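You operate a simulated robot arm through the tools that you are given. There is no shell and no other tool.

You are at the controls of a simulated robot arm. One attempt, no reset.

JOB
Switch the note counter on, turn UV on and count the teal notes.
Fine: work at the side desk; leave them in the stacker with the count showing.

Only the result counts: the job must be done as asked and must still hold three seconds after the hand-in. Knocking over, shifting, dropping, spilling or breaking anything else fails it.

ROBOT AND FRAMES
A 7-joint arm with a two-finger parallel gripper, fixed in place. Base frame: the origin is at the foot of the arm, x ahead of it, y to its left, z up; the work surface is at about z = 750. Units: mm, rad, N and s.
With the tool pointing down near the work surface it reaches from about 260 to 700 mm from the base axis. Its first joint turns from -2.897 to 2.897 rad. Payload 3.43 kg.
Tool frame: the origin (TCP) lies between the finger pads and is the grasp point; the fingertips stand 34 mm ahead of it; z points along the fingers, y is the line along which they close. The gripper opens to 128 mm. The fingers are 24 mm wide and 12 mm thick; the gripper's body (48 by 130 mm) begins 96 mm behind the TCP.
Orientation is told as [roll, pitch, yaw] about the base's x, y, z axes, in that order, counted from this pose: with the fingers straight down and closing along the base's y, the tool's x points along the base's -x, its y along +y and its z along -z.

CONTROLS
- The arm moves only by the tool arm_command. Its argument "commands" is a list of rows, each a list of 7 numbers: the shift along the base's x, y, z in mm, then the turn, a rotation vector about the base's x, y, z in rad, then the opening in per cent of the stroke, from 0 (shut) to 100 (fully open). In form: [[dx, dy, dz, ax, ay, az, grip], ...]. A call has 1 to 20 rows; each row is the pose to reach, as a shift and turn from the pose commanded when the call began. A row lasts 0.2 s, in which the tool goes at most 50 mm and 0.15 rad; a call with a longer step from one row to the next is refused whole, and so is a gripper value outside its range. Where a pose cannot be reached the arm comes as near as it can. A force on the tool above 40 N (or 10 N above the force at the start of the call, whichever is more), or a blocked arm, ends the call early, and 0.2 s more pass. Each finger travels about 108 mm/s and halts on what it meets, pressing with about 35 N; the grip force reading is that of the motor and also rises with nothing between the fingers. The clock runs only during rows and for 0.2 s after the last one: add rows that repeat a pose to give the fingers time. The reply holds the time, the measured pose of the TCP, the force on the tool along the base axes, the opening and the grip force, in the units named above and with some noise, with the torque about the TCP (base axes, N m) and any sound that the robot's microphone picked up.
- Cameras (640 x 400 px; columns grow to the right, rows downward): "scene" is fixed at [233.2, -662.5, 1412.3]; the picture's right is [0.88, -0.48, 0.00], its down [-0.21, -0.38, -0.90] and it looks along [0.43, 0.79, -0.44] (base axes); focal length 326 px, centre (320, 200). "wrist" rides on the gripper at [76, -11, -160] in the tool frame; the picture's right is [0.15, 0.99, 0.00], its down [-0.88, 0.13, -0.46] and it looks along [-0.45, 0.07, 0.89] (tool axes); focal length 234 px, centre (320, 200). There is no depth. A picture from a camera that has moved, and an enlarged one, comes with that camera's place and axes in the base frame and with its lens. The place of the scene camera against the robot may be out by one fixed shift of up to 25 mm in any direction.
- capture(camera): a new picture of that camera. No time passes.
- lift_body(by): slides the trunk up (or, below 0, down) by that many mm; the arm rides with it, the base frame stays. It gives what a move gives, with no picture.
- close_up(camera, box): a new picture of the part [left, top, right, bottom] of that camera's present view, enlarged. No time passes.
- close_job(): hands the job in; it is judged then, once.

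Nothing tells you positions but the pictures and the camera data. Unless the task says otherwise, let go and move clear before handing in.

The tools are called as a command line: name --pt "numbers of a row" for each row, then --argument value for the rest, lists and objects as JSON in quotes. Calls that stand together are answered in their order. arm_command: Moves the arm, as the interface text tells. Its arguments: {"type":"object","properties":{"commands":{"type":"array","items":{"type":"array","items":{"type":"number"}}}},"required":["commands"]} The other tools are called the same way: lift_body (by) slides the trunk up or down; capture (camera) takes a picture; close_up (camera, box) takes an enlarged picture of a part of a camera's view; close_job () hands the job in.

At the start:

```text
time: 0.0
eef_pos: [520.0, 29.6, 1259.8]
tcp_rot: [0.0, 0.001, 0.0]
contact_force: [-0.8, 0.0, -0.2]
moment: [0.01, -0.04, 0.01]
gripper_width: 128.3
gripper_force: 0.0
trunk travel left (down, up): [-275.0, 49.0]
```

scene: 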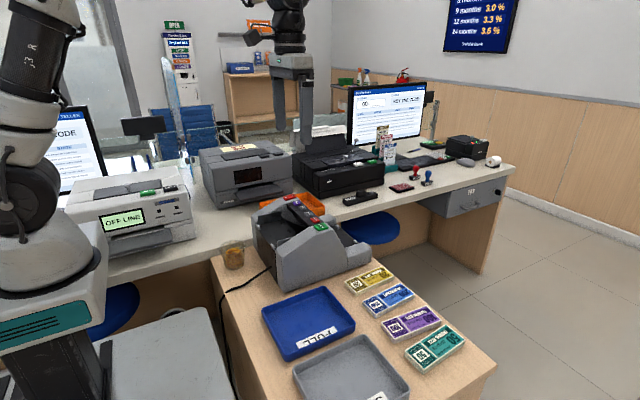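
wrist: 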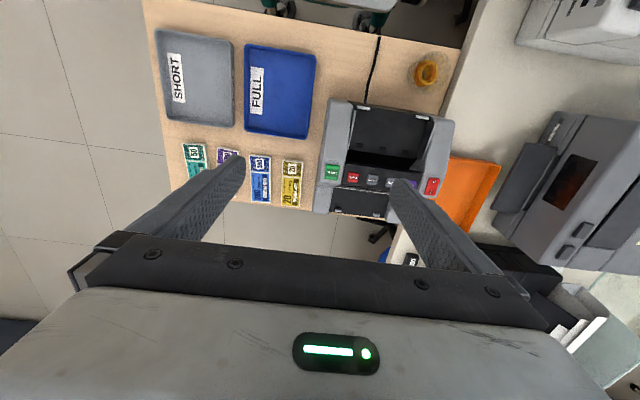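

I see a side desk with a note counter, blue FULL tray, grey SHORT tray and four note bundles (yellow, blue, purple, teal). I'll take closer looks at the counter and the notes before moving.

close_up --camera "scene" --box '[240, 180, 390, 300]'

close_up --camera "wrist" --box '[300, 80, 480, 250]'

close_up --camera "scene" --box '[330, 250, 480, 380]'

close_up --camera "wrist" --box '[150, 120, 330, 230]'

```text
3.33 times, centred on (315, 240) of scene
camera zoom: at [233.2, -662.5, 1412.3], right [0.88, -0.48, 0.0], down [-0.21, -0.38, -0.9], along [0.43, 0.79, -0.44], focal length 1085 px, centre (337, 67)
```

zoom: 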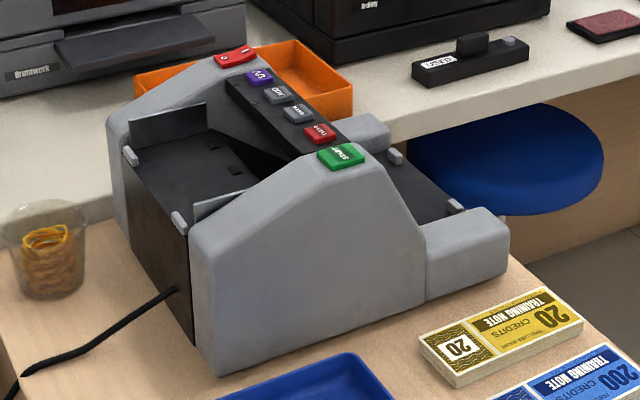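

```text
2.35 times, centred on (390, 165) of wrist
camera zoom: at [446.4, 18.6, 1419.1], right [-0.15, 0.99, 0.0], down [0.88, 0.13, 0.46], along [0.45, 0.07, -0.89], focal length 551 px, centre (155, 282)
```

zoom: 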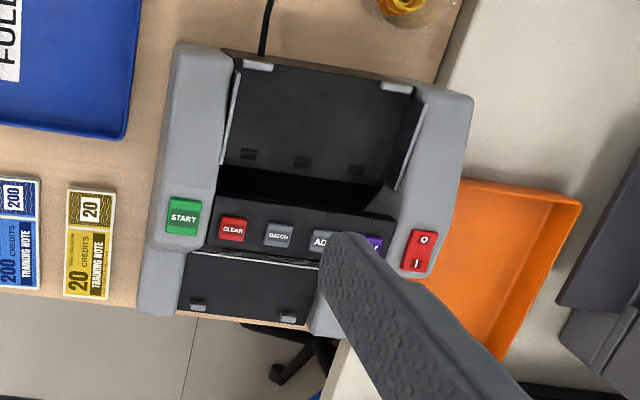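

```text
3.08 times, centred on (405, 315) of scene
camera zoom: at [233.2, -662.5, 1412.3], right [0.88, -0.48, 0.0], down [-0.21, -0.38, -0.9], along [0.43, 0.79, -0.44], focal length 1001 px, centre (58, -154)
```

zoom: 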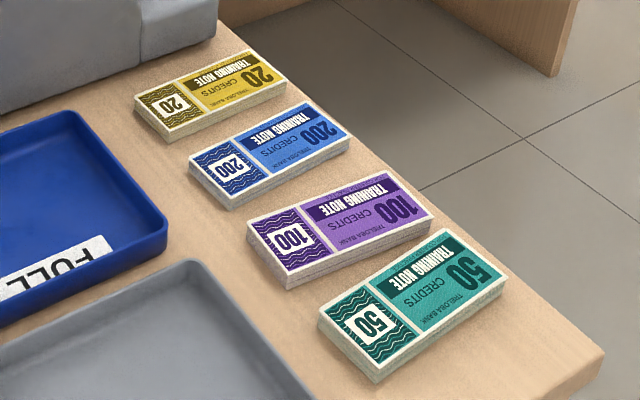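

```text
3.56 times, centred on (240, 175) of wrist
camera zoom: at [446.4, 18.6, 1419.1], right [-0.15, 0.99, 0.0], down [0.88, 0.13, 0.46], along [0.45, 0.07, -0.89], focal length 833 px, centre (604, 289)
```

zoom: 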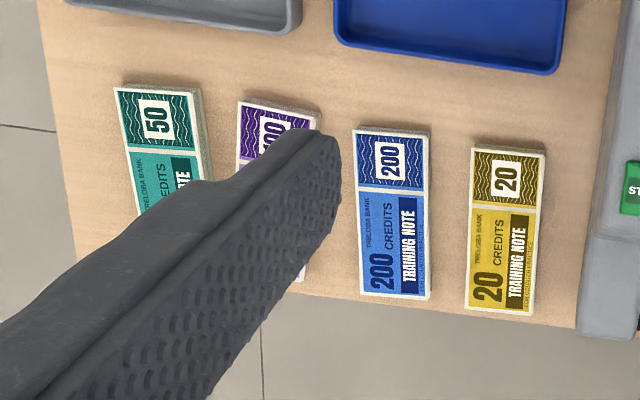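

The counter's front (stacker) faces away from the base and its rear hopper faces the arm. START is near (627, 75, 916), the power rocker near (624, 309, 916), and the teal bundle's near end at about (655, -305). I'll move over the notes for a closer look.

arm_command --pt "5 -35 -20 0 0 0 100" --pt "10 -70 -40 0 0 0 100" --pt "15 -105 -60 0 0 0 100" --pt "20 -140 -80 0 0 0 100" --pt "25 -175 -100 0 0 0 100" --pt "30 -210 -120 0 0 0 100" --pt "35 -245 -140 0 0 0 100" --pt "40 -280 -160 0 0 0 100" --pt "40 -280 -160 0 0 0 100"

capture --camera "wrist"

capture --camera "scene"

```text
time: 2.0
eef_pos: [559.7, -250.7, 1097.8]
tcp_rot: [-0.002, 0.0, 0.002]
contact_force: [-1.0, -1.1, 0.1]
moment: [0.03, 0.01, 0.0]
gripper_width: 127.8
gripper_force: 0.1
trunk travel left (down, up): [-275.0, 49.0]
```

```text
taken
camera wrist: at [486.4, -262.3, 1257.2], right [-0.15, 0.99, 0.0], down [0.88, 0.13, 0.46], along [0.45, 0.07, -0.89], focal length 234 px, centre (320, 200)
```

wrist: 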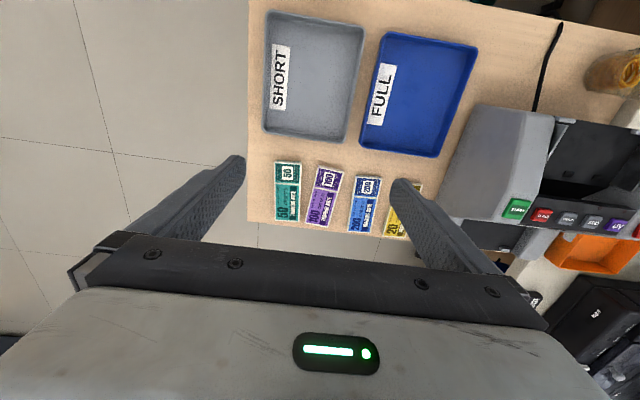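

```text
taken
```

scene: 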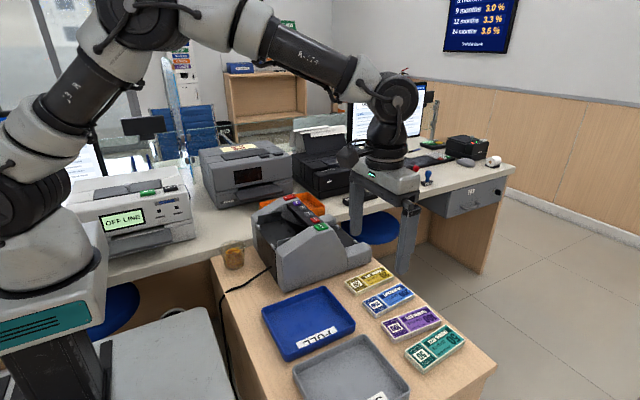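

The view confirms the four bundles lying in a row with their long axes along x. I'll enlarge both the notes and the counter panel.

close_up --camera "wrist" --box '[250, 140, 430, 250]'

close_up --camera "wrist" --box '[430, 90, 640, 260]'

close_up --camera "scene" --box '[390, 305, 480, 385]'

```text
3.56 times, centred on (340, 195) of wrist
camera zoom: at [486.4, -262.3, 1257.2], right [-0.15, 0.99, 0.0], down [0.88, 0.13, 0.46], along [0.45, 0.07, -0.89], focal length 833 px, centre (249, 218)
```

zoom: 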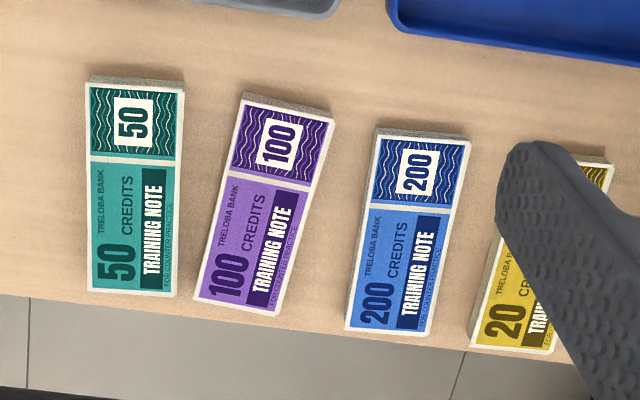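

```text
2.35 times, centred on (535, 175) of wrist
camera zoom: at [486.4, -262.3, 1257.2], right [-0.15, 0.99, 0.0], down [0.88, 0.13, 0.46], along [0.45, 0.07, -0.89], focal length 551 px, centre (-186, 259)
```

zoom: 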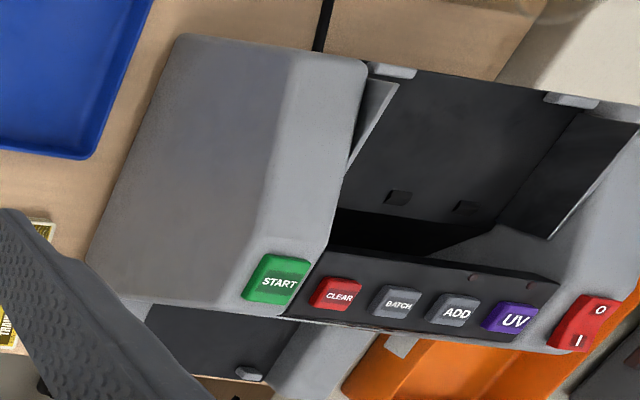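

```text
5.00 times, centred on (435, 345) of scene
camera zoom: at [233.2, -662.5, 1412.3], right [0.88, -0.48, 0.0], down [-0.21, -0.38, -0.9], along [0.43, 0.79, -0.44], focal length 1627 px, centre (-255, -525)
```

zoom: 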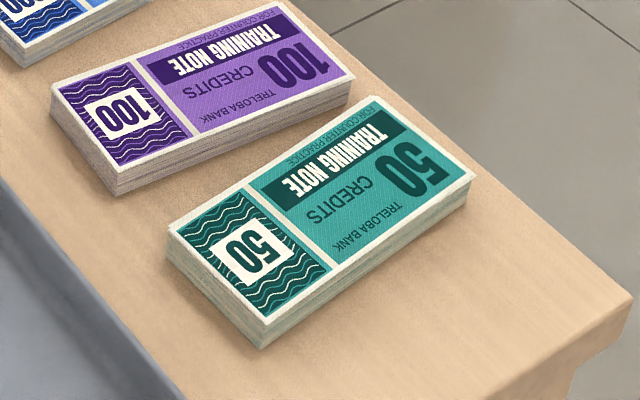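

The teal bundle is about 150 × 60 mm, centred near (730, -301) with its axis yawed about +0.06 rad; UV, ADD, BATCH, CLEAR, START and the O/I rocker are all readable. Next I look down at the counter and its hopper.

arm_command --pt "-6 42 10 0 0 0 100" --pt "-12 84 20 0 0 0 100" --pt "-18 126 30 0 0 0 100" --pt "-24 168 30 0 0 0 100" --pt "-30 210 30 0 0 0 100" --pt "-36 252 30 0 0 0 100" --pt "-42 294 30 0 0 0 100" --pt "-48 336 30 0 0 0 100" --pt "-54 378 30 0 0 0 100" --pt "-60 420 30 0 0 0 100" --pt "-60 440 30 0 0 0 100"

capture --camera "wrist"

close_up --camera "wrist" --box '[220, 40, 440, 210]'

```text
time: 4.4
eef_pos: [499.9, 192.2, 1129.0]
tcp_rot: [0.0, 0.0, 0.0]
contact_force: [-0.5, 0.6, 0.1]
moment: [-0.02, -0.02, 0.02]
gripper_width: 128.1
gripper_force: 0.1
trunk travel left (down, up): [-275.0, 49.0]
```

```text
taken
camera wrist: at [425.9, 180.1, 1288.5], right [-0.15, 0.99, 0.0], down [0.88, 0.13, 0.46], along [0.45, 0.07, -0.89], focal length 234 px, centre (320, 200)
```

wrist: 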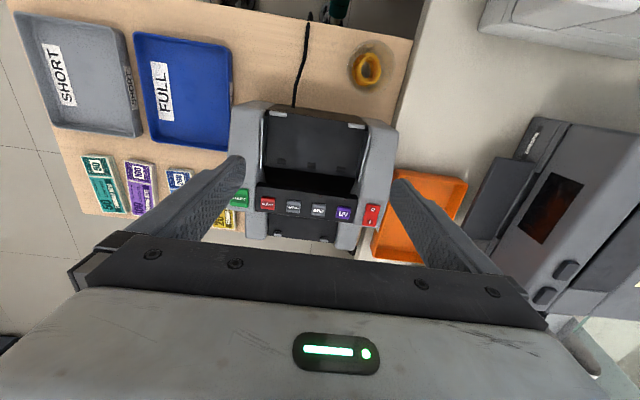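

```text
2.35 times, centred on (330, 125) of wrist
camera zoom: at [425.9, 180.1, 1288.5], right [-0.15, 0.99, 0.0], down [0.88, 0.13, 0.46], along [0.45, 0.07, -0.89], focal length 551 px, centre (296, 376)
```

zoom: 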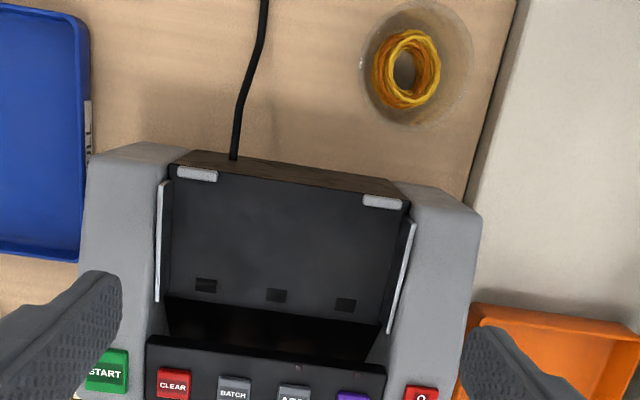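

The hopper floor is at about z≈875, x 490–576, with guides at about y 103 and 274. By triangulation the rocker's "I" side is near (631, 303, 939), UV near (625, 254, 934) and START near (620, 72, 935). I'll close the fingers and hover above the rocker.

arm_command --pt "0 0 0 0 0 0 50" --pt "26 22 -10 0 0 0 0" --pt "52 44 -20 0 0 0 0" --pt "78 66 -40 0 0 0 0" --pt "104 88 -60 0 0 0 0" --pt "131 111 -89 0 0 0 0" --pt "131 111 -89 0 0 0 0"

capture --camera "wrist"

close_up --camera "wrist" --box '[200, 110, 440, 260]'

close_up --camera "scene" --box '[240, 150, 390, 270]'

```text
time: 6.0
eef_pos: [631.9, 299.6, 1038.7]
tcp_rot: [0.0, 0.0, -0.001]
contact_force: [0.2, -0.2, -0.3]
moment: [-0.01, 0.01, 0.0]
gripper_width: 0.0
gripper_force: 32.9
trunk travel left (down, up): [-275.0, 49.0]
```

```text
taken
camera wrist: at [557.6, 288.8, 1199.1], right [-0.15, 0.99, 0.0], down [0.88, 0.13, 0.46], along [0.45, 0.07, -0.89], focal length 234 px, centre (320, 200)
```

wrist: 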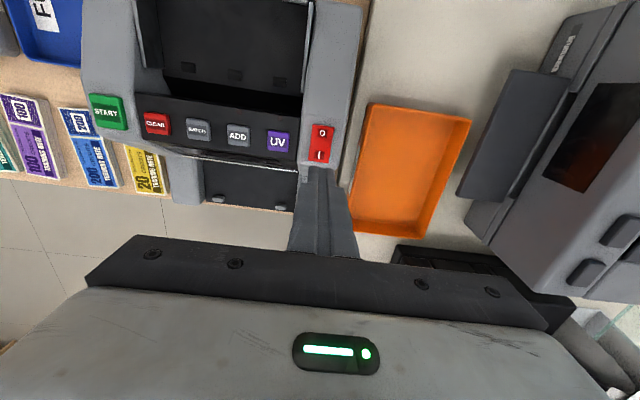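

```text
2.67 times, centred on (320, 185) of wrist
camera zoom: at [557.6, 288.8, 1199.1], right [-0.15, 0.99, 0.0], down [0.88, 0.13, 0.46], along [0.45, 0.07, -0.89], focal length 624 px, centre (320, 240)
```

zoom: 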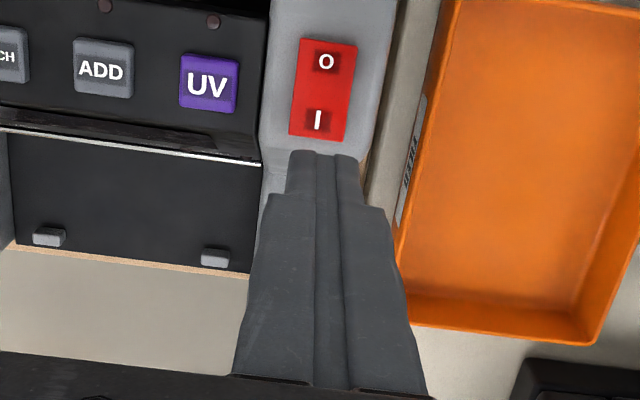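

```text
3.33 times, centred on (315, 210) of scene
camera zoom: at [233.2, -662.5, 1412.3], right [0.88, -0.48, 0.0], down [-0.21, -0.38, -0.9], along [0.43, 0.79, -0.44], focal length 1085 px, centre (337, 167)
```

zoom: 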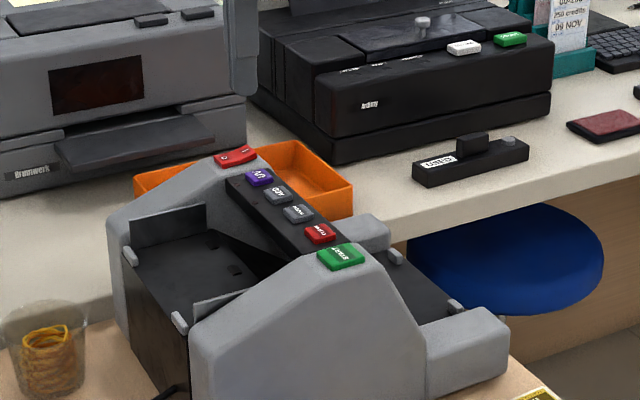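

The "I" side sits directly beneath the tool at about (633, 299.5), and two dark lamps are visible next to ADD and UV. I'll descend and press gently in small steps.

arm_command --pt "2 0 -20 0 0 0 0" --pt "4 0 -40 0 0 0 0" --pt "4 0 -52 0 0 0 0" --pt "4 0 -56 0 0 0 0" --pt "4 0 -59 0 0 0 0" --pt "4 0 -62 0 0 0 0" --pt "4 0 -65 0 0 0 0" --pt "4 0 -67 0 0 0 0"

close_up --camera "wrist" --box '[200, 110, 440, 260]'

```text
time: 7.8
eef_pos: [635.9, 300.4, 974.5]
tcp_rot: [0.0, -0.002, 0.0]
contact_force: [-0.9, -1.7, 5.9]
moment: [0.01, 0.08, 0.07]
gripper_width: 0.1
gripper_force: 33.0
trunk travel left (down, up): [-275.0, 49.0]
```

```text
2.67 times, centred on (320, 185) of wrist
camera zoom: at [561.2, 289.4, 1133.6], right [-0.15, 0.99, 0.0], down [0.88, 0.13, 0.46], along [0.45, 0.07, -0.89], focal length 624 px, centre (320, 240)
```

zoom: 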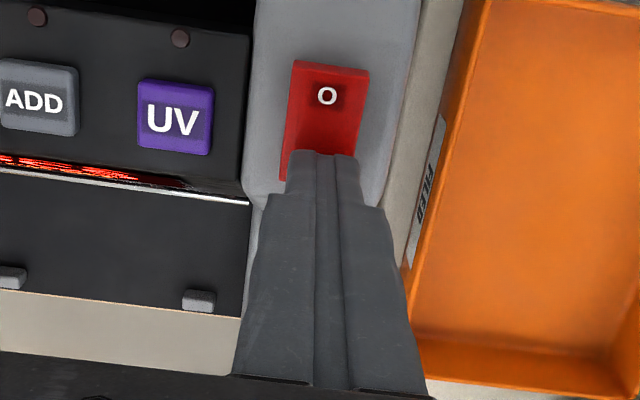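

The red display lit up, so the power has switched. I'll lift off and move over UV, checking the power stays on.

arm_command --pt "0 0 20 0 0 0 0" --pt "0 0 45 0 0 0 0" --pt "-5 -25 45 0 0 0 0" --pt "-10 -48 45 0 0 0 0" --pt "-10 -48 35 0 0 0 0"

close_up --camera "wrist" --box '[200, 110, 440, 260]'

close_up --camera "scene" --box '[240, 150, 390, 270]'

```text
time: 9.0
eef_pos: [625.5, 253.4, 1007.3]
tcp_rot: [-0.001, 0.0, 0.001]
contact_force: [-0.2, -1.3, 0.8]
moment: [-0.01, 0.03, -0.03]
gripper_width: 0.0
gripper_force: 33.0
trunk travel left (down, up): [-275.0, 49.0]
```

```text
2.67 times, centred on (320, 185) of wrist
camera zoom: at [551.5, 240.8, 1168.4], right [-0.15, 0.99, 0.0], down [0.88, 0.13, 0.46], along [0.45, 0.07, -0.89], focal length 624 px, centre (320, 240)
```

zoom: 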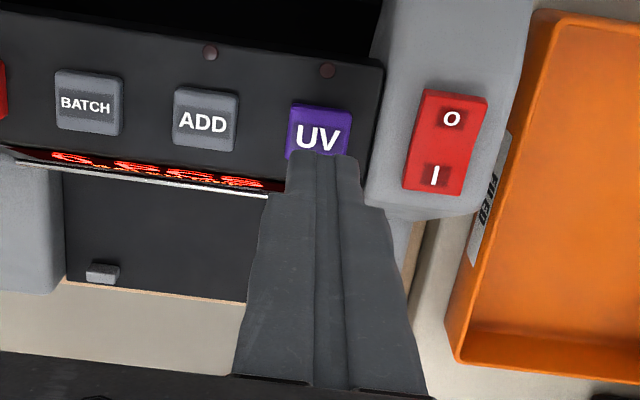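

```text
3.33 times, centred on (315, 210) of scene
camera zoom: at [233.2, -662.5, 1412.3], right [0.88, -0.48, 0.0], down [-0.21, -0.38, -0.9], along [0.43, 0.79, -0.44], focal length 1085 px, centre (337, 167)
```

zoom: 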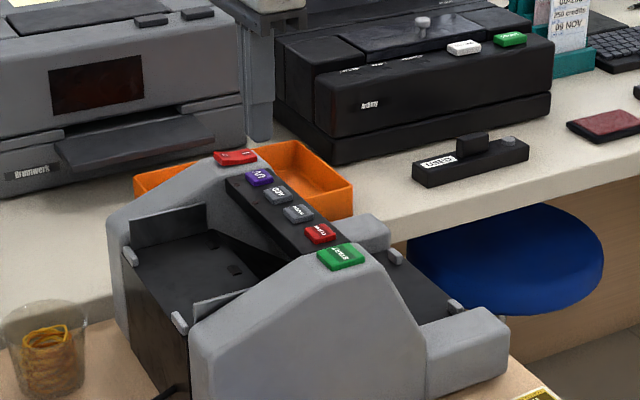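

Power holds with the display lit. The UV button is at about (623, 251) directly below; I'll press it in small steps.

arm_command --pt "-2 -2 -20 0 0 0 0" --pt "-2 -2 -32 0 0 0 0" --pt "-2 -2 -36 0 0 0 0" --pt "-2 -2 -39 0 0 0 0" --pt "-2 -2 -41 0 0 0 0"

close_up --camera "wrist" --box '[200, 80, 440, 230]'

```text
time: 10.2
eef_pos: [623.6, 250.5, 965.7]
tcp_rot: [0.001, 0.0, -0.001]
contact_force: [-0.3, 0.2, 3.5]
moment: [0.0, 0.05, 0.0]
gripper_width: 0.0
gripper_force: 33.2
trunk travel left (down, up): [-275.0, 49.0]
heard: click
```

```text
2.67 times, centred on (320, 155) of wrist
camera zoom: at [548.8, 239.7, 1126.5], right [-0.15, 0.99, 0.0], down [0.88, 0.13, 0.46], along [0.45, 0.07, -0.89], focal length 624 px, centre (320, 320)
```

zoom: 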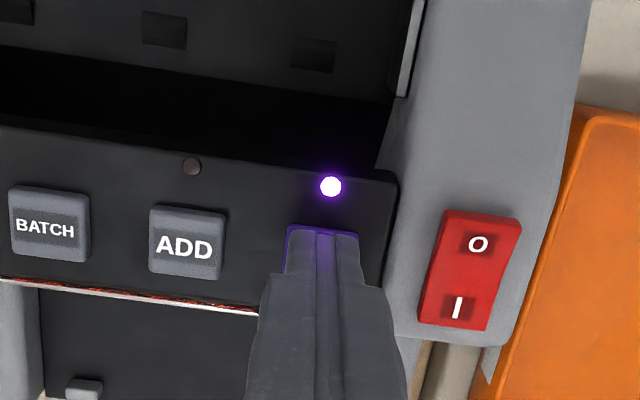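

The purple UV lamp is lit. I'll lift away and yaw the wrist round so the camera can look back at the display and stacker.

arm_command --pt "0 0 40 0 0 0 0" --pt "0 -20 80 0 0 0 0" --pt "0 -40 110 0 0 0 0" --pt "0 -60 125 0 0 0.14 0" --pt "0 -60 125 0 0 0.28 0" --pt "0 -60 125 0 0 0.42 0" --pt "0 -60 125 0 0 0.56 0" --pt "0 -60 125 0 0 0.7 0" --pt "0 -60 125 0 0 0.84 0" --pt "0 -60 125 0 0 0.98 0" --pt "0 -60 125 0 0 1.12 0" --pt "0 -60 125 0 0 1.26 0" --pt "0 -60 125 0 0 1.4 0" --pt "0 -60 125 0 0 1.5708 0"

capture --camera "wrist"

```text
refused: row 14 steps farther than a row can; nothing moved
```

```text
taken
camera wrist: at [548.8, 239.7, 1126.5], right [-0.15, 0.99, 0.0], down [0.88, 0.13, 0.46], along [0.45, 0.07, -0.89], focal length 234 px, centre (320, 200)
```

wrist: 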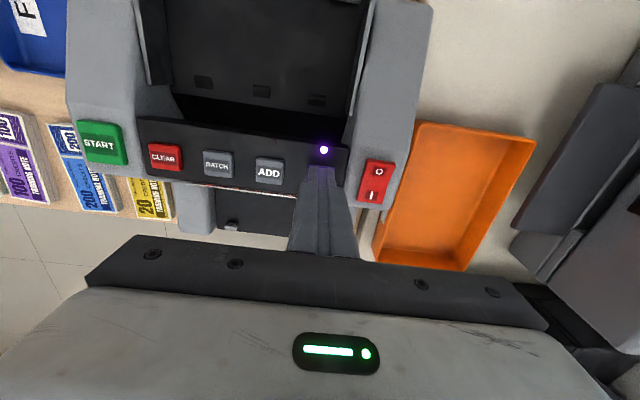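

The last step was slightly too long, so nothing moved. UV is still lit, and I'll repeat with a smaller final turn.

arm_command --pt "0 0 40 0 0 0 0" --pt "0 -20 80 0 0 0 0" --pt "0 -40 110 0 0 0 0" --pt "0 -60 125 0 0 0.14 0" --pt "0 -60 125 0 0 0.28 0" --pt "0 -60 125 0 0 0.42 0" --pt "0 -60 125 0 0 0.56 0" --pt "0 -60 125 0 0 0.7 0" --pt "0 -60 125 0 0 0.84 0" --pt "0 -60 125 0 0 0.98 0" --pt "0 -60 125 0 0 1.12 0" --pt "0 -60 125 0 0 1.26 0" --pt "0 -60 125 0 0 1.4 0" --pt "0 -60 125 0 0 1.5 0" --pt "0 -60 125 0 0 1.5708 0"

capture --camera "wrist"

```text
time: 13.4
eef_pos: [624.5, 191.2, 1092.0]
tcp_rot: [0.001, -0.001, 1.572]
contact_force: [-0.7, 0.4, -0.6]
moment: [-0.02, 0.02, 0.0]
gripper_width: 0.0
gripper_force: 33.2
trunk travel left (down, up): [-275.0, 49.0]
```

```text
taken
camera wrist: at [636.8, 115.0, 1251.9], right [-0.99, -0.15, 0.0], down [-0.13, 0.88, 0.46], along [-0.07, 0.45, -0.89], focal length 234 px, centre (320, 200)
```

wrist: 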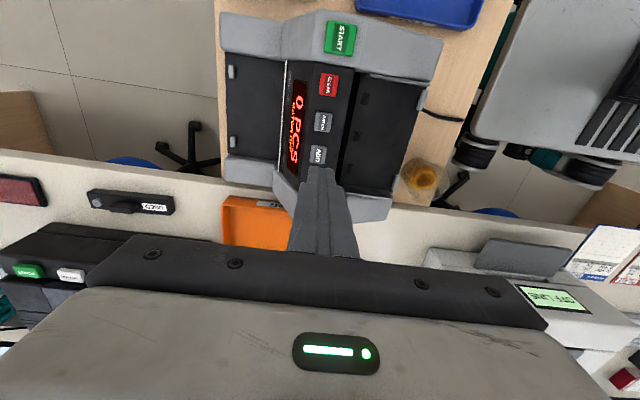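

close_up --camera "wrist" --box '[220, 10, 440, 220]'

close_up --camera "wrist" --box '[270, 70, 350, 180]'

```text
1.90 times, centred on (330, 115) of wrist
camera zoom: at [636.8, 115.0, 1251.9], right [-0.99, -0.15, 0.0], down [-0.13, 0.88, 0.46], along [-0.07, 0.45, -0.89], focal length 446 px, centre (301, 362)
```

zoom: 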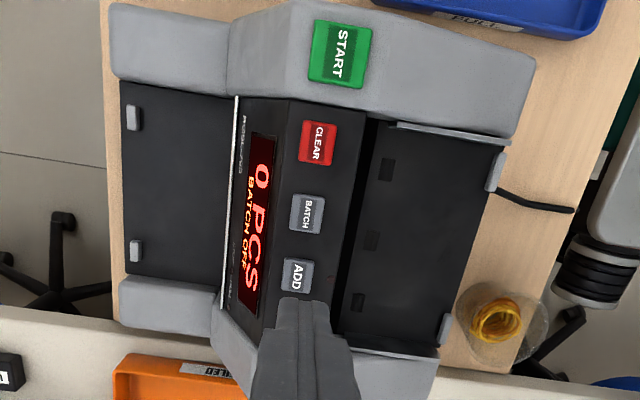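

```text
3.64 times, centred on (310, 125) of wrist
camera zoom: at [636.8, 115.0, 1251.9], right [-0.99, -0.15, 0.0], down [-0.13, 0.88, 0.46], along [-0.07, 0.45, -0.89], focal length 852 px, centre (356, 473)
```

zoom: 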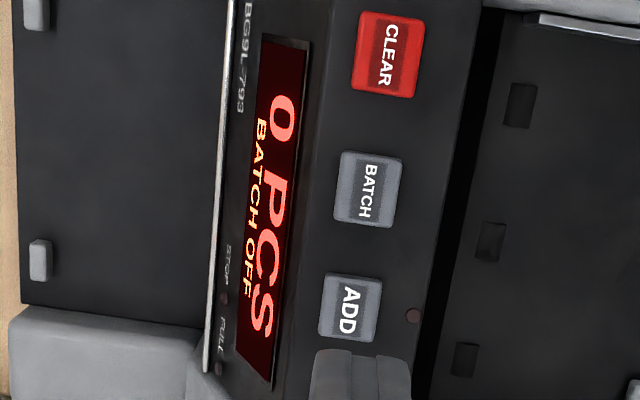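

The display reads "0 PCS, BATCH OFF" with the ADD lamp off, which is a clean state. I'll now return toward the teal bundle, yaw to about 0.06 rad and set the opening to about 78 mm.

arm_command --pt "0 -10 10 0 0 -0.12 0" --pt "0 -40 10 0 0 -0.26 0" --pt "0 -80 10 0 0 -0.4 0" --pt "0 -120 10 0 0 -0.54 0" --pt "0 -160 10 0 0 -0.68 20" --pt "5 -200 10 0 0 -0.82 40" --pt "10 -240 0 0 0 -0.96 61" --pt "15 -280 -10 0 0 -1.1 61" --pt "20 -320 -30 0 0 -1.24 61" --pt "25 -360 -50 0 0 -1.38 61" --pt "30 -400 -70 0 0 -1.48 61" --pt "35 -440 -90 0 0 -1.51 61" --pt "35 -480 -92 0 0 -1.51 61" --pt "35 -494 -92 0 0 -1.51 61" --pt "35 -494 -92 0 0 -1.51 61"

capture --camera "wrist"

close_up --camera "wrist" --box '[230, 90, 430, 240]'

```text
time: 16.6
eef_pos: [658.0, -305.0, 998.5]
tcp_rot: [-0.001, 0.0, 0.062]
contact_force: [0.2, 0.3, 0.6]
moment: [0.0, 0.02, 0.02]
gripper_width: 78.0
gripper_force: 0.0
trunk travel left (down, up): [-275.0, 49.0]
```

```text
taken
camera wrist: at [584.5, -320.6, 1158.8], right [-0.21, 0.98, 0.0], down [0.87, 0.18, 0.46], along [0.45, 0.09, -0.89], focal length 234 px, centre (320, 200)
```

wrist: 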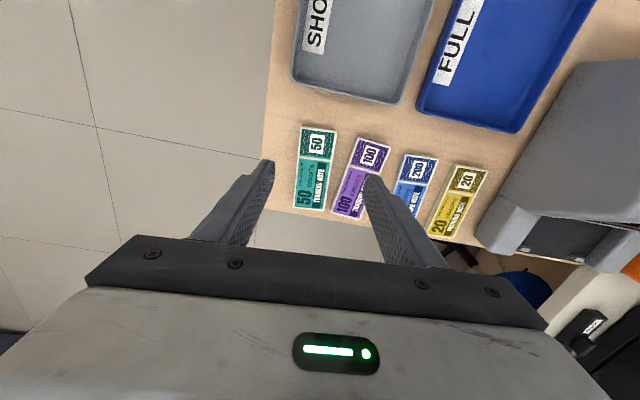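

```text
2.67 times, centred on (330, 165) of wrist
camera zoom: at [584.5, -320.6, 1158.8], right [-0.21, 0.98, 0.0], down [0.87, 0.18, 0.46], along [0.45, 0.09, -0.89], focal length 624 px, centre (293, 293)
```

zoom: 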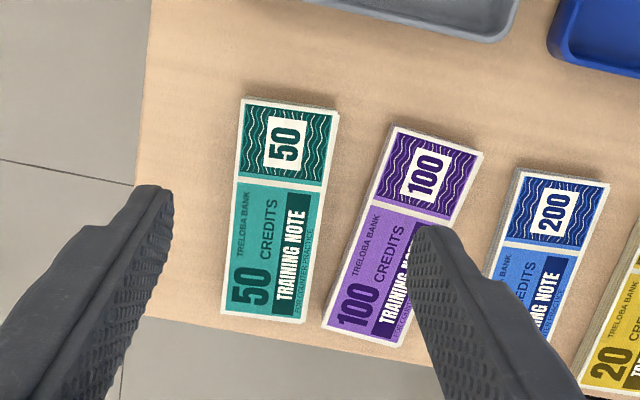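

Consistent with the first estimate: the teal bundle's axis runs from (655, -308) to (805, -297). I'll descend partway and outward to see how far the arm truly reaches.

arm_command --pt "10 0 -30 0 0 0 61" --pt "20 0 -60 0 0 0 61" --pt "30 0 -90 0 0 0 61" --pt "40 0.5 -120 0 0 0 61" --pt "52 0.5 -148 0 0 0 61" --pt "52 0.5 -148 0 0 0 61"

capture --camera "wrist"

capture --camera "scene"

```text
time: 18.0
eef_pos: [666.6, -283.9, 858.4]
tcp_rot: [0.0, -0.001, 0.062]
contact_force: [-0.4, -0.5, -0.2]
moment: [0.01, 0.03, 0.03]
gripper_width: 78.2
gripper_force: 0.1
out of reach, approached as far as the arm can: row 2, 3, 4, 5, 6
trunk travel left (down, up): [-275.0, 49.0]
```

```text
taken
camera wrist: at [593.4, -299.7, 1019.4], right [-0.21, 0.98, 0.0], down [0.87, 0.18, 0.46], along [0.45, 0.09, -0.89], focal length 234 px, centre (320, 200)
```

wrist: 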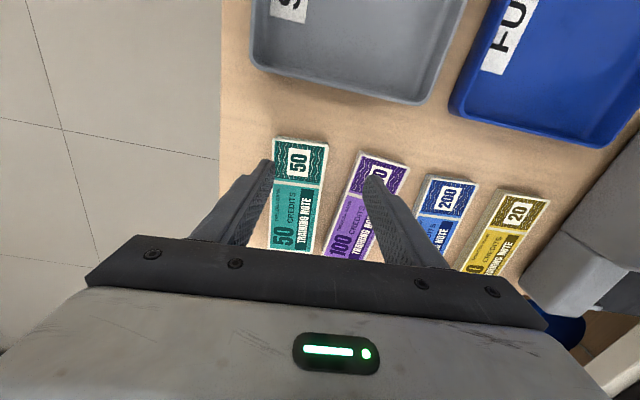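

```text
taken
```

scene: 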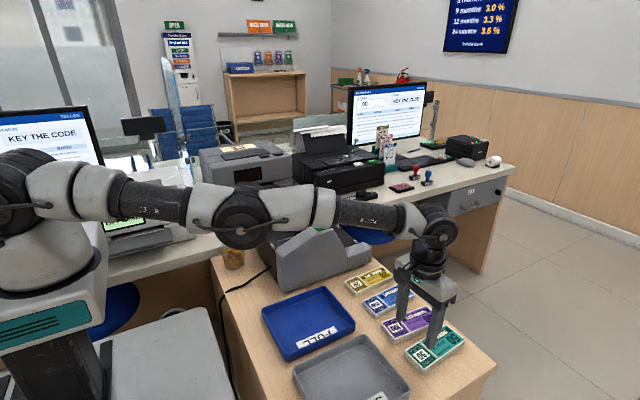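

Straight down, the arm stops at about 725 mm radius, so I need to tilt the fingers outward about the closing axis. I'll raise, back in and pitch by about 0.35 rad.

arm_command --pt "-20 0 20 0 0 0 61" --pt "-40 0 40 0.0075 -0.12 0 61" --pt "-50 -0.5 40 0.015 -0.24 0 61" --pt "-50 -0.5 40 0.0217 -0.349 0 61" --pt "-50 -0.5 40 0.0217 -0.349 0 61"

```text
time: 19.2
eef_pos: [719.3, -342.0, 883.8]
tcp_rot: [0.002, -0.351, 0.062]
contact_force: [0.1, -0.8, -0.1]
moment: [0.04, 0.01, 0.01]
gripper_width: 78.3
gripper_force: 0.1
out of reach, approached as far as the arm can: row 1, 2, 3, 4, 5
trunk travel left (down, up): [-275.0, 49.0]
```

The arm reports being stretched and sits at (719, -342, 884), off the commanded point. I'll pull in and up so the tracking recovers.

arm_command --pt "-20 12 20 0 0 0 61" --pt "-40 24 40 0 0 0 61" --pt "-60 35 60 0 0 0 61" --pt "-60 35 60 0 0 0 61" --pt "-60 35 60 0 0 0 61"

capture --camera "scene"

```text
time: 20.4
eef_pos: [725.3, -341.9, 939.9]
tcp_rot: [0.001, -0.351, 0.062]
contact_force: [-0.3, 0.2, -0.7]
moment: [-0.01, -0.02, 0.06]
gripper_width: 78.2
gripper_force: 0.0
out of reach, approached as far as the arm can: row 1, 2, 3, 4, 5
trunk travel left (down, up): [-275.0, 49.0]
```

```text
taken
```

scene: 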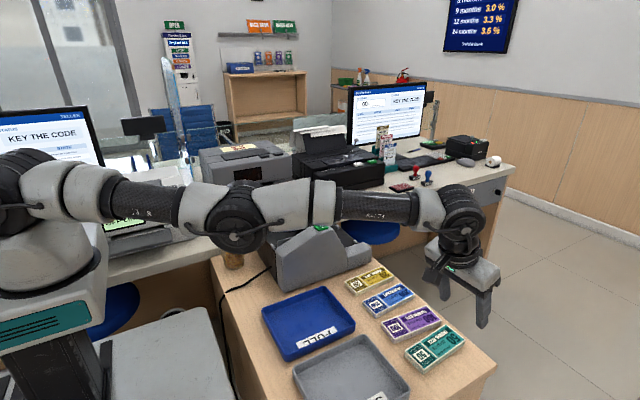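

The arm seems caught at the fully stretched elbow, moving vertically but not radially. I'll command outward past the limit in free air, then come back inward, to let the elbow fold the right way.

arm_command --pt "40 -18 10 0 0 0 61" --pt "80 -36 20 0 0 0 61" --pt "120 -54 30 0 0 0 61" --pt "130 -58 40 0 0 0 61" --pt "90 -40 50 0 0 0 61" --pt "50 -22 60 0 0 0 61" --pt "10 -5 70 0 0 0 61" --pt "-20 10 80 0 0 0 61" --pt "-20 10 80 0 0 0 61"

```text
time: 22.4
eef_pos: [723.8, -342.7, 1022.2]
tcp_rot: [0.002, -0.348, 0.061]
contact_force: [-0.6, -0.4, 0.0]
moment: [-0.01, -0.02, -0.02]
gripper_width: 78.4
gripper_force: 0.1
out of reach, approached as far as the arm can: row 1, 2, 3, 4, 5, 6, 7, 8, 9
trunk travel left (down, up): [-275.0, 49.0]
```

The push wasn't far enough to pass the limit. I'll push well beyond it and return in small steps.

arm_command --pt "44 -20 5 0 0 0 61" --pt "88 -40 10 0 0 0 61" --pt "132 -60 15 0 0 0 61" --pt "176 -80 20 0 0 0 61" --pt "220 -100 25 0 0 0 61" --pt "250 -114 30 0 0 0 61" --pt "250 -114 30 0 0 0 61" --pt "210 -96 30 0 0 0 61" --pt "170 -78 30 0 0 0 61" --pt "130 -60 30 0 0 0 61" --pt "90 -42 30 0 0 0 61" --pt "50 -22 30 0 0 0 61" --pt "50 -22 30 0 0 0 61"

```text
time: 25.2
eef_pos: [725.7, -341.3, 1033.4]
tcp_rot: [-0.001, -0.349, 0.061]
contact_force: [0.2, 0.3, 0.1]
moment: [-0.03, 0.0, 0.04]
gripper_width: 78.1
gripper_force: 0.0
out of reach, approached as far as the arm can: row 1, 2, 3, 4, 5, 6, 7, 8, 9, 10, 11, 12, 13
trunk travel left (down, up): [-275.0, 49.0]
```

Still stuck at the stretched limit. I'll take the tilt out while pulling inward and upward and see whether it frees.

arm_command --pt "-10 5 10 0 0.12 0 61" --pt "-20 10 20 0 0.24 0 61" --pt "-30 15 30 0 0.35 0 61" --pt "-40 20 40 0 0.35 0 61" --pt "-40 20 60 0 0.35 0 61" --pt "-40 20 60 0 0.35 0 61"

capture --camera "scene"

```text
time: 26.6
eef_pos: [650.6, -301.6, 1087.7]
tcp_rot: [0.02, 0.001, 0.058]
contact_force: [-0.2, -0.1, 0.4]
moment: [0.01, 0.0, -0.02]
gripper_width: 78.2
gripper_force: 0.0
out of reach, approached as far as the arm can: row 1, 2, 3, 4, 5, 6
trunk travel left (down, up): [-275.0, 49.0]
```

```text
taken
```

scene: 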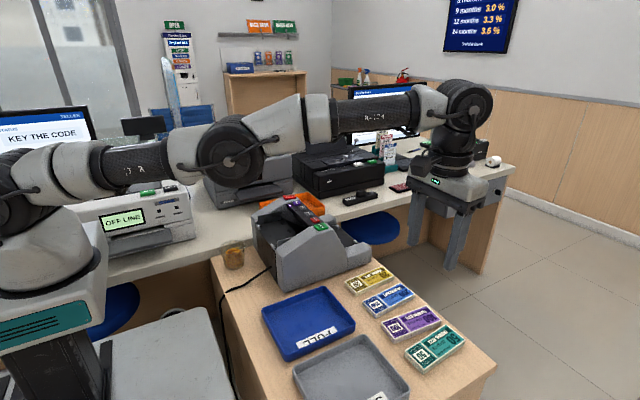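

With the tool vertical the arm is still stretched at radius ~717. I'll try another larger outward push and return with the tool vertical.

arm_command --pt "41 -18 0 0 0 0 61" --pt "82 -36 0 0 0 0 61" --pt "123 -54 0 0 0 0 61" --pt "164 -72 0 0 0 0 61" --pt "205 -90 0 0 0 0 61" --pt "246 -108 0 0 0 0 61" --pt "287 -126 0 0 0 0 61" --pt "328 -144 0 0 0 0 61" --pt "287 -126 0 0 0 0 61" --pt "246 -108 0 0 0 0 61" --pt "205 -90 0 0 0 0 61" --pt "164 -72 0 0 0 0 61" --pt "123 -54 0 0 0 0 61" --pt "82 -36 0 0 0 0 61" --pt "41 -18 0 0 0 0 61" --pt "0 0 0 0 0 0 61" --pt "-30 13 20 0 0 0 61" --pt "-60 26 40 0 0 0 61" --pt "-60 26 40 0 0 0 61"

```text
time: 30.6
eef_pos: [634.5, -296.3, 1142.7]
tcp_rot: [0.022, 0.001, 0.059]
contact_force: [0.1, 0.2, -0.5]
moment: [0.02, -0.01, -0.02]
gripper_width: 78.2
gripper_force: 0.1
out of reach, approached as far as the arm can: row 1, 2, 3, 4, 5, 6, 7, 8, 9, 10, 11, 12, 13, 14, 15, 17, 18, 19
trunk travel left (down, up): [-275.0, 49.0]
```

Row 16 was reached, so it may be freeing. I'll hold one row to see where it settles.

arm_command --pt "0 0 0 0 0 0 61"

capture --camera "scene"

```text
time: 31.0
eef_pos: [637.0, -298.3, 1141.9]
tcp_rot: [0.024, 0.002, 0.057]
contact_force: [0.1, 0.1, 0.1]
moment: [-0.03, -0.01, 0.01]
gripper_width: 77.9
gripper_force: 0.1
trunk travel left (down, up): [-275.0, 49.0]
```

```text
taken
```

scene: 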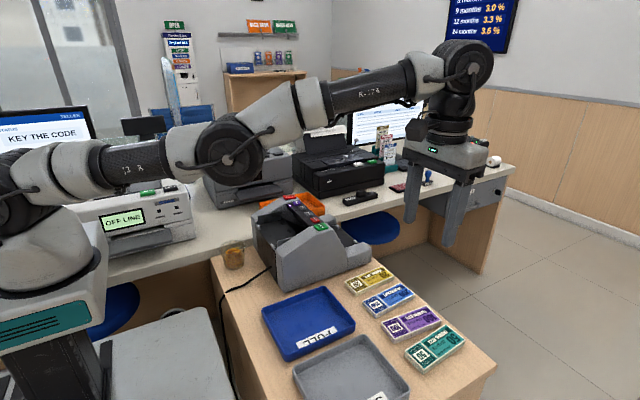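

Each call is measured from the reached pose, and the elbow looks folded the wrong way (sagging below the shoulder–wrist line). I'll swing to the free area beside the desk and go low there, so that the shoulder limit makes the elbow fold back upward.

arm_command --pt "-20 -39 0 0 0 0 61" --pt "-41 -75 0 0 0 0 61" --pt "-65 -110 0 0 0 0 61" --pt "-90 -144 0 0 0 0 61" --pt "-118 -176 0 0 0 0 61" --pt "-147 -206 0 0 0 0 61" --pt "-178 -235 0 0 0 0 61" --pt "-211 -261 0 0 0 0 61" --pt "-245 -286 0 0 0 0 61" --pt "-281 -308 0 0 0 0 61" --pt "-281 -308 0 0 0 0 61"

capture --camera "scene"

capture --camera "wrist"

```text
time: 33.4
eef_pos: [349.8, -601.6, 1139.5]
tcp_rot: [0.021, 0.001, 0.057]
contact_force: [0.9, 0.3, 0.6]
moment: [0.0, -0.01, 0.0]
gripper_width: 78.1
gripper_force: 0.1
out of reach, approached as far as the arm can: row 6, 7, 8, 9, 10, 11
trunk travel left (down, up): [-275.0, 49.0]
```

```text
taken
```

scene: 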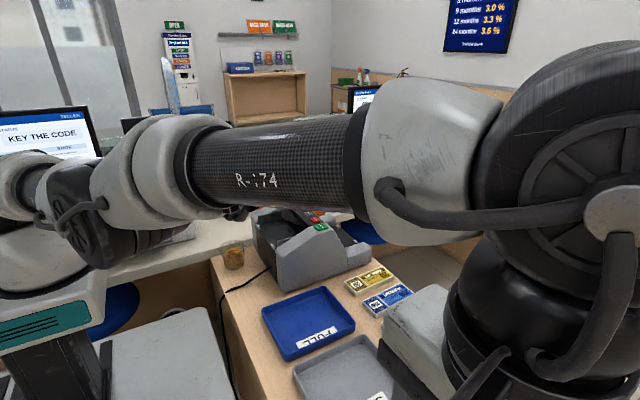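

```text
taken
camera wrist: at [275.6, -619.4, 1299.2], right [-0.2, 0.98, 0.02], down [0.87, 0.17, 0.46], along [0.45, 0.11, -0.89], focal length 234 px, centre (320, 200)
```

wrist: 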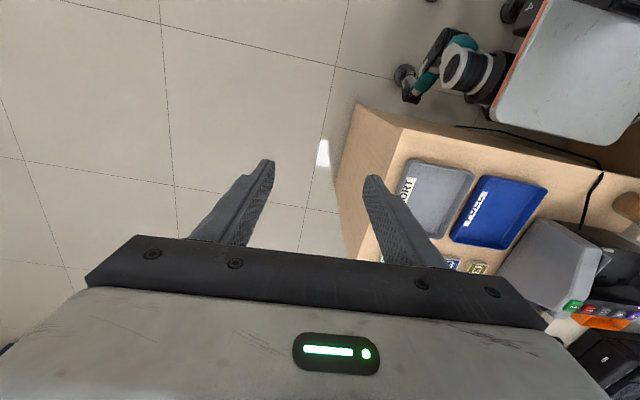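

The area below is clear floor beside the desk edge. I'll descend straight down here.

arm_command --pt "0 0 -45 0 0 0 61" --pt "0 0 -90 0 0 0 61" --pt "0 0 -135 0 0 0 61" --pt "0 0 -180 0 0 0 61" --pt "0 0 -225 0 0 0 61" --pt "0 0 -270 0 0 0 61" --pt "0 0 -315 0 0 0 61" --pt "0 0 -360 0 0 0 61" --pt "0 0 -405 0 0 0 61" --pt "0 0 -405 0 0 0 61"

capture --camera "scene"

```text
time: 35.6
eef_pos: [347.6, -588.6, 737.9]
tcp_rot: [0.021, 0.0, 0.057]
contact_force: [0.1, 0.1, -0.6]
moment: [-0.02, -0.02, -0.02]
gripper_width: 78.0
gripper_force: 0.0
out of reach, approached as far as the arm can: row 1, 2, 3, 4, 5, 6, 7, 9, 10
trunk travel left (down, up): [-275.0, 49.0]
```

```text
taken
```

scene: 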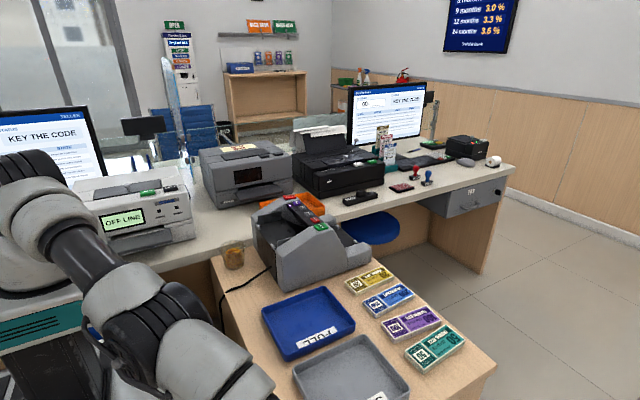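

It follows downward. I'll continue lower, still over open floor, aiming slightly inward.

arm_command --pt "-3 5 -40 0 0 0 61" --pt "-6 10 -80 0 0 0 61" --pt "-9 15 -120 0 0 0 61" --pt "-12 20 -160 0 0 0 61" --pt "-15 25 -200 0 0 0 61" --pt "-15 25 -200 0 0 0 61"

capture --camera "scene"

capture --camera "wrist"

```text
time: 37.0
eef_pos: [303.1, -524.5, 575.9]
tcp_rot: [0.022, -0.002, 0.059]
contact_force: [-0.7, -0.1, -0.1]
moment: [0.02, -0.03, -0.03]
gripper_width: 78.0
gripper_force: 0.1
out of reach, approached as far as the arm can: row 1, 2, 3, 4, 5, 6
trunk travel left (down, up): [-275.0, 49.0]
```

```text
taken
```

scene: 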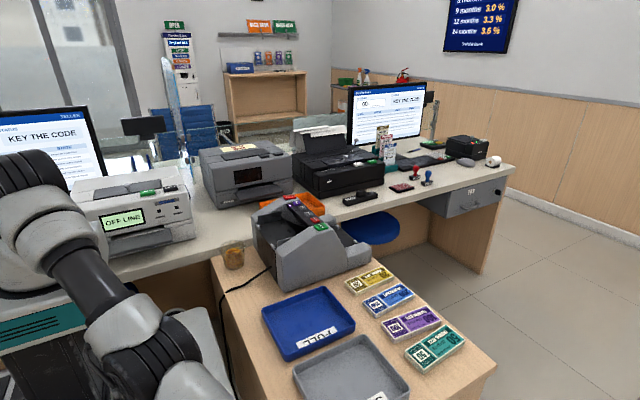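

```text
taken
camera wrist: at [230.3, -543.6, 735.4], right [-0.2, 0.98, 0.02], down [0.87, 0.17, 0.46], along [0.45, 0.11, -0.89], focal length 234 px, centre (320, 200)
```

wrist: 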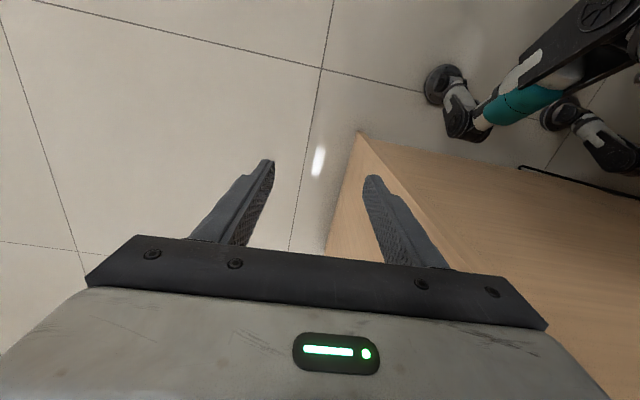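

It moved lower and inward, now at radius ~606. I'll test whether the elbow has folded correctly by rising straight up at this radius, away from the desk edge.

arm_command --pt "0 0 40 0 0 0 61" --pt "0 0 80 0 0 0 61" --pt "0 0 120 0 0 0 61" --pt "0 0 160 0 0 0 61" --pt "0 0 160 0 0 0 61"

```text
time: 38.2
eef_pos: [304.4, -528.0, 736.1]
tcp_rot: [0.021, 0.001, 0.057]
contact_force: [-0.5, 0.7, -0.1]
moment: [0.0, 0.0, -0.04]
gripper_width: 78.2
gripper_force: 0.1
trunk travel left (down, up): [-275.0, 49.0]
```

The elbow is folded correctly again. I'll rise, then swing back over the desk at a comfortable radius, restoring the exact orientation.

arm_command --pt "0 0 45 0 0 0 61" --pt "0 0 90 0 0 0 61" --pt "0 0 135 0 0 0 61" --pt "0 0 180 0 0 0 61" --pt "0 0 225 0 0 0 61" --pt "0 0 270 0 0 0 61" --pt "0 0 315 0 0 0 61" --pt "20 25 345 -0.01 0 0 61" --pt "50 55 350 -0.021 0 0 61" --pt "80 85 350 -0.021 0 0 61" --pt "110 115 350 -0.021 0 0 61" --pt "140 145 350 -0.021 0 0 61" --pt "170 175 350 -0.021 0 0 61" --pt "200 205 350 -0.021 0 0 61" --pt "220 220 350 -0.021 0 0 61" --pt "220 220 350 -0.021 0 0 61"

capture --camera "scene"

```text
time: 41.6
eef_pos: [525.0, -305.3, 1087.5]
tcp_rot: [0.0, 0.001, 0.055]
contact_force: [0.5, 0.0, -1.0]
moment: [0.03, -0.02, 0.02]
gripper_width: 77.9
gripper_force: 0.0
trunk travel left (down, up): [-275.0, 49.0]
```

```text
taken
```

scene: 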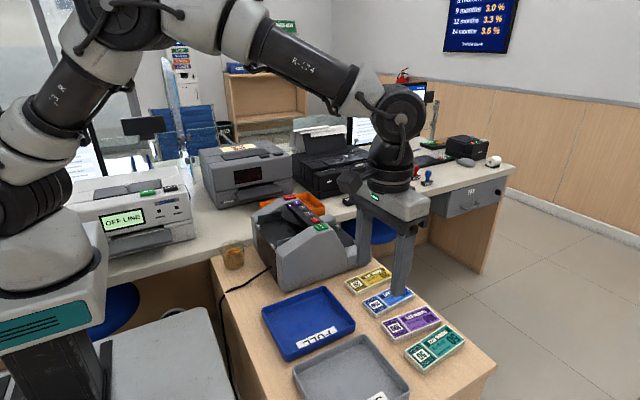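

The elbow is up again and nothing on the desk has shifted. I'll lower the trunk 100 mm for horizontal reach, then tilt the fingers outward by 0.40 rad while still close in.

lift_body --by -100

arm_command --pt "0 0 0 0.007 -0.133 0 61" --pt "0 0 0 0.014 -0.266 0 61" --pt "0 0 0 0.022 -0.399 0 61" --pt "0 0 0 0.022 -0.399 0 61"

capture --camera "scene"

capture --camera "wrist"

```text
time: 42.9
eef_pos: [524.0, -305.5, 987.4]
tcp_rot: [0.0, 0.0, 0.059]
contact_force: [-0.3, 1.0, 0.5]
moment: [0.03, 0.02, -0.01]
gripper_width: 78.1
gripper_force: 0.0
trunk travel left (down, up): [-175.0, 149.0]
```

```text
time: 43.9
eef_pos: [525.3, -303.7, 986.6]
tcp_rot: [-0.002, -0.399, 0.057]
contact_force: [-0.6, 0.9, 0.3]
moment: [0.01, -0.02, 0.0]
gripper_width: 78.2
gripper_force: 0.0
trunk travel left (down, up): [-175.0, 149.0]
```

```text
taken
```

scene: 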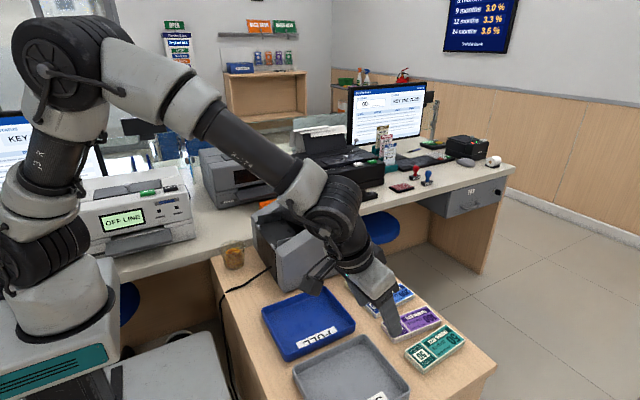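

```text
taken
camera wrist: at [395.2, -324.0, 1104.4], right [-0.19, 0.98, -0.06], down [0.62, 0.17, 0.76], along [0.76, 0.11, -0.64], focal length 234 px, centre (320, 200)
```

wrist: 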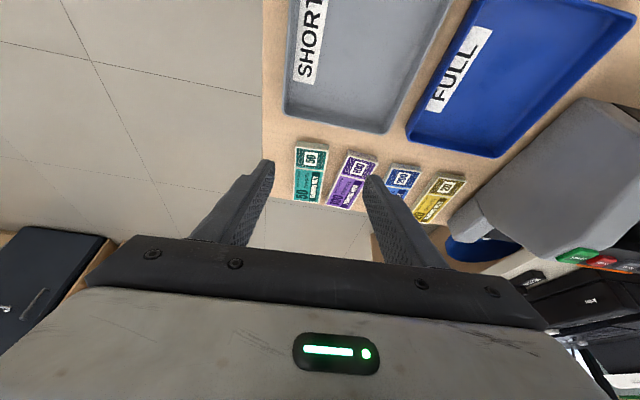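

Now I move the tilted gripper out above the teal bundle to about (700, -305, 850).

arm_command --pt "30 0 -20 0 0 0 61" --pt "60 0 -40 0 0 0 61" --pt "90 0 -60 0 0 0 61" --pt "120 -0.5 -80 0 0 0 61" --pt "150 -1 -105 0 0 0 61" --pt "175 -1 -136 0 0 0 61" --pt "175 -1 -136 0 0 0 61"

capture --camera "scene"

close_up --camera "wrist" --box '[200, 90, 440, 250]'

```text
time: 45.5
eef_pos: [700.5, -306.6, 849.4]
tcp_rot: [-0.001, -0.397, 0.056]
contact_force: [-0.3, -0.4, 0.2]
moment: [-0.02, -0.01, 0.0]
gripper_width: 78.0
gripper_force: 0.0
trunk travel left (down, up): [-175.0, 149.0]
```

```text
taken
```

scene: 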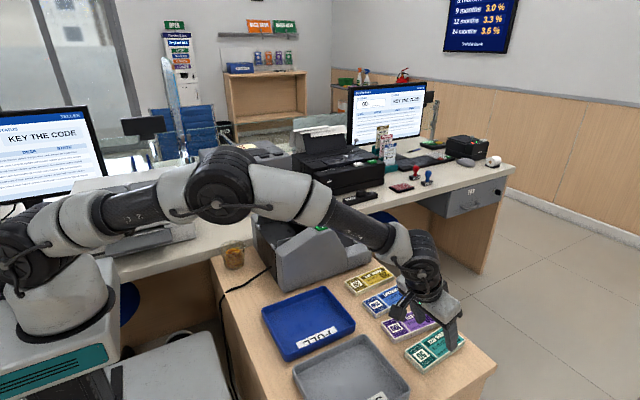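

```text
2.50 times, centred on (320, 170) of wrist
camera zoom: at [572.3, -325.0, 966.7], right [-0.19, 0.98, -0.06], down [0.63, 0.17, 0.76], along [0.76, 0.11, -0.65], focal length 585 px, centre (320, 275)
```

zoom: 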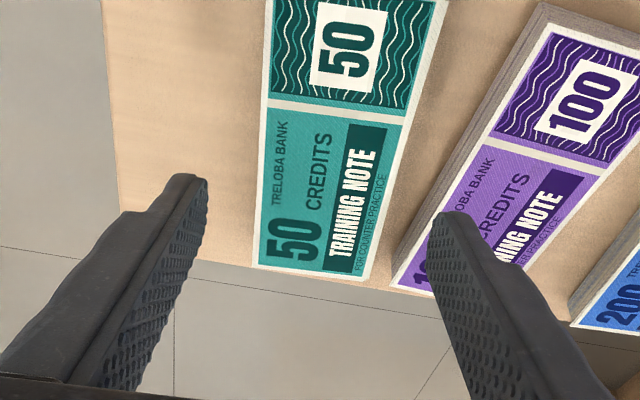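

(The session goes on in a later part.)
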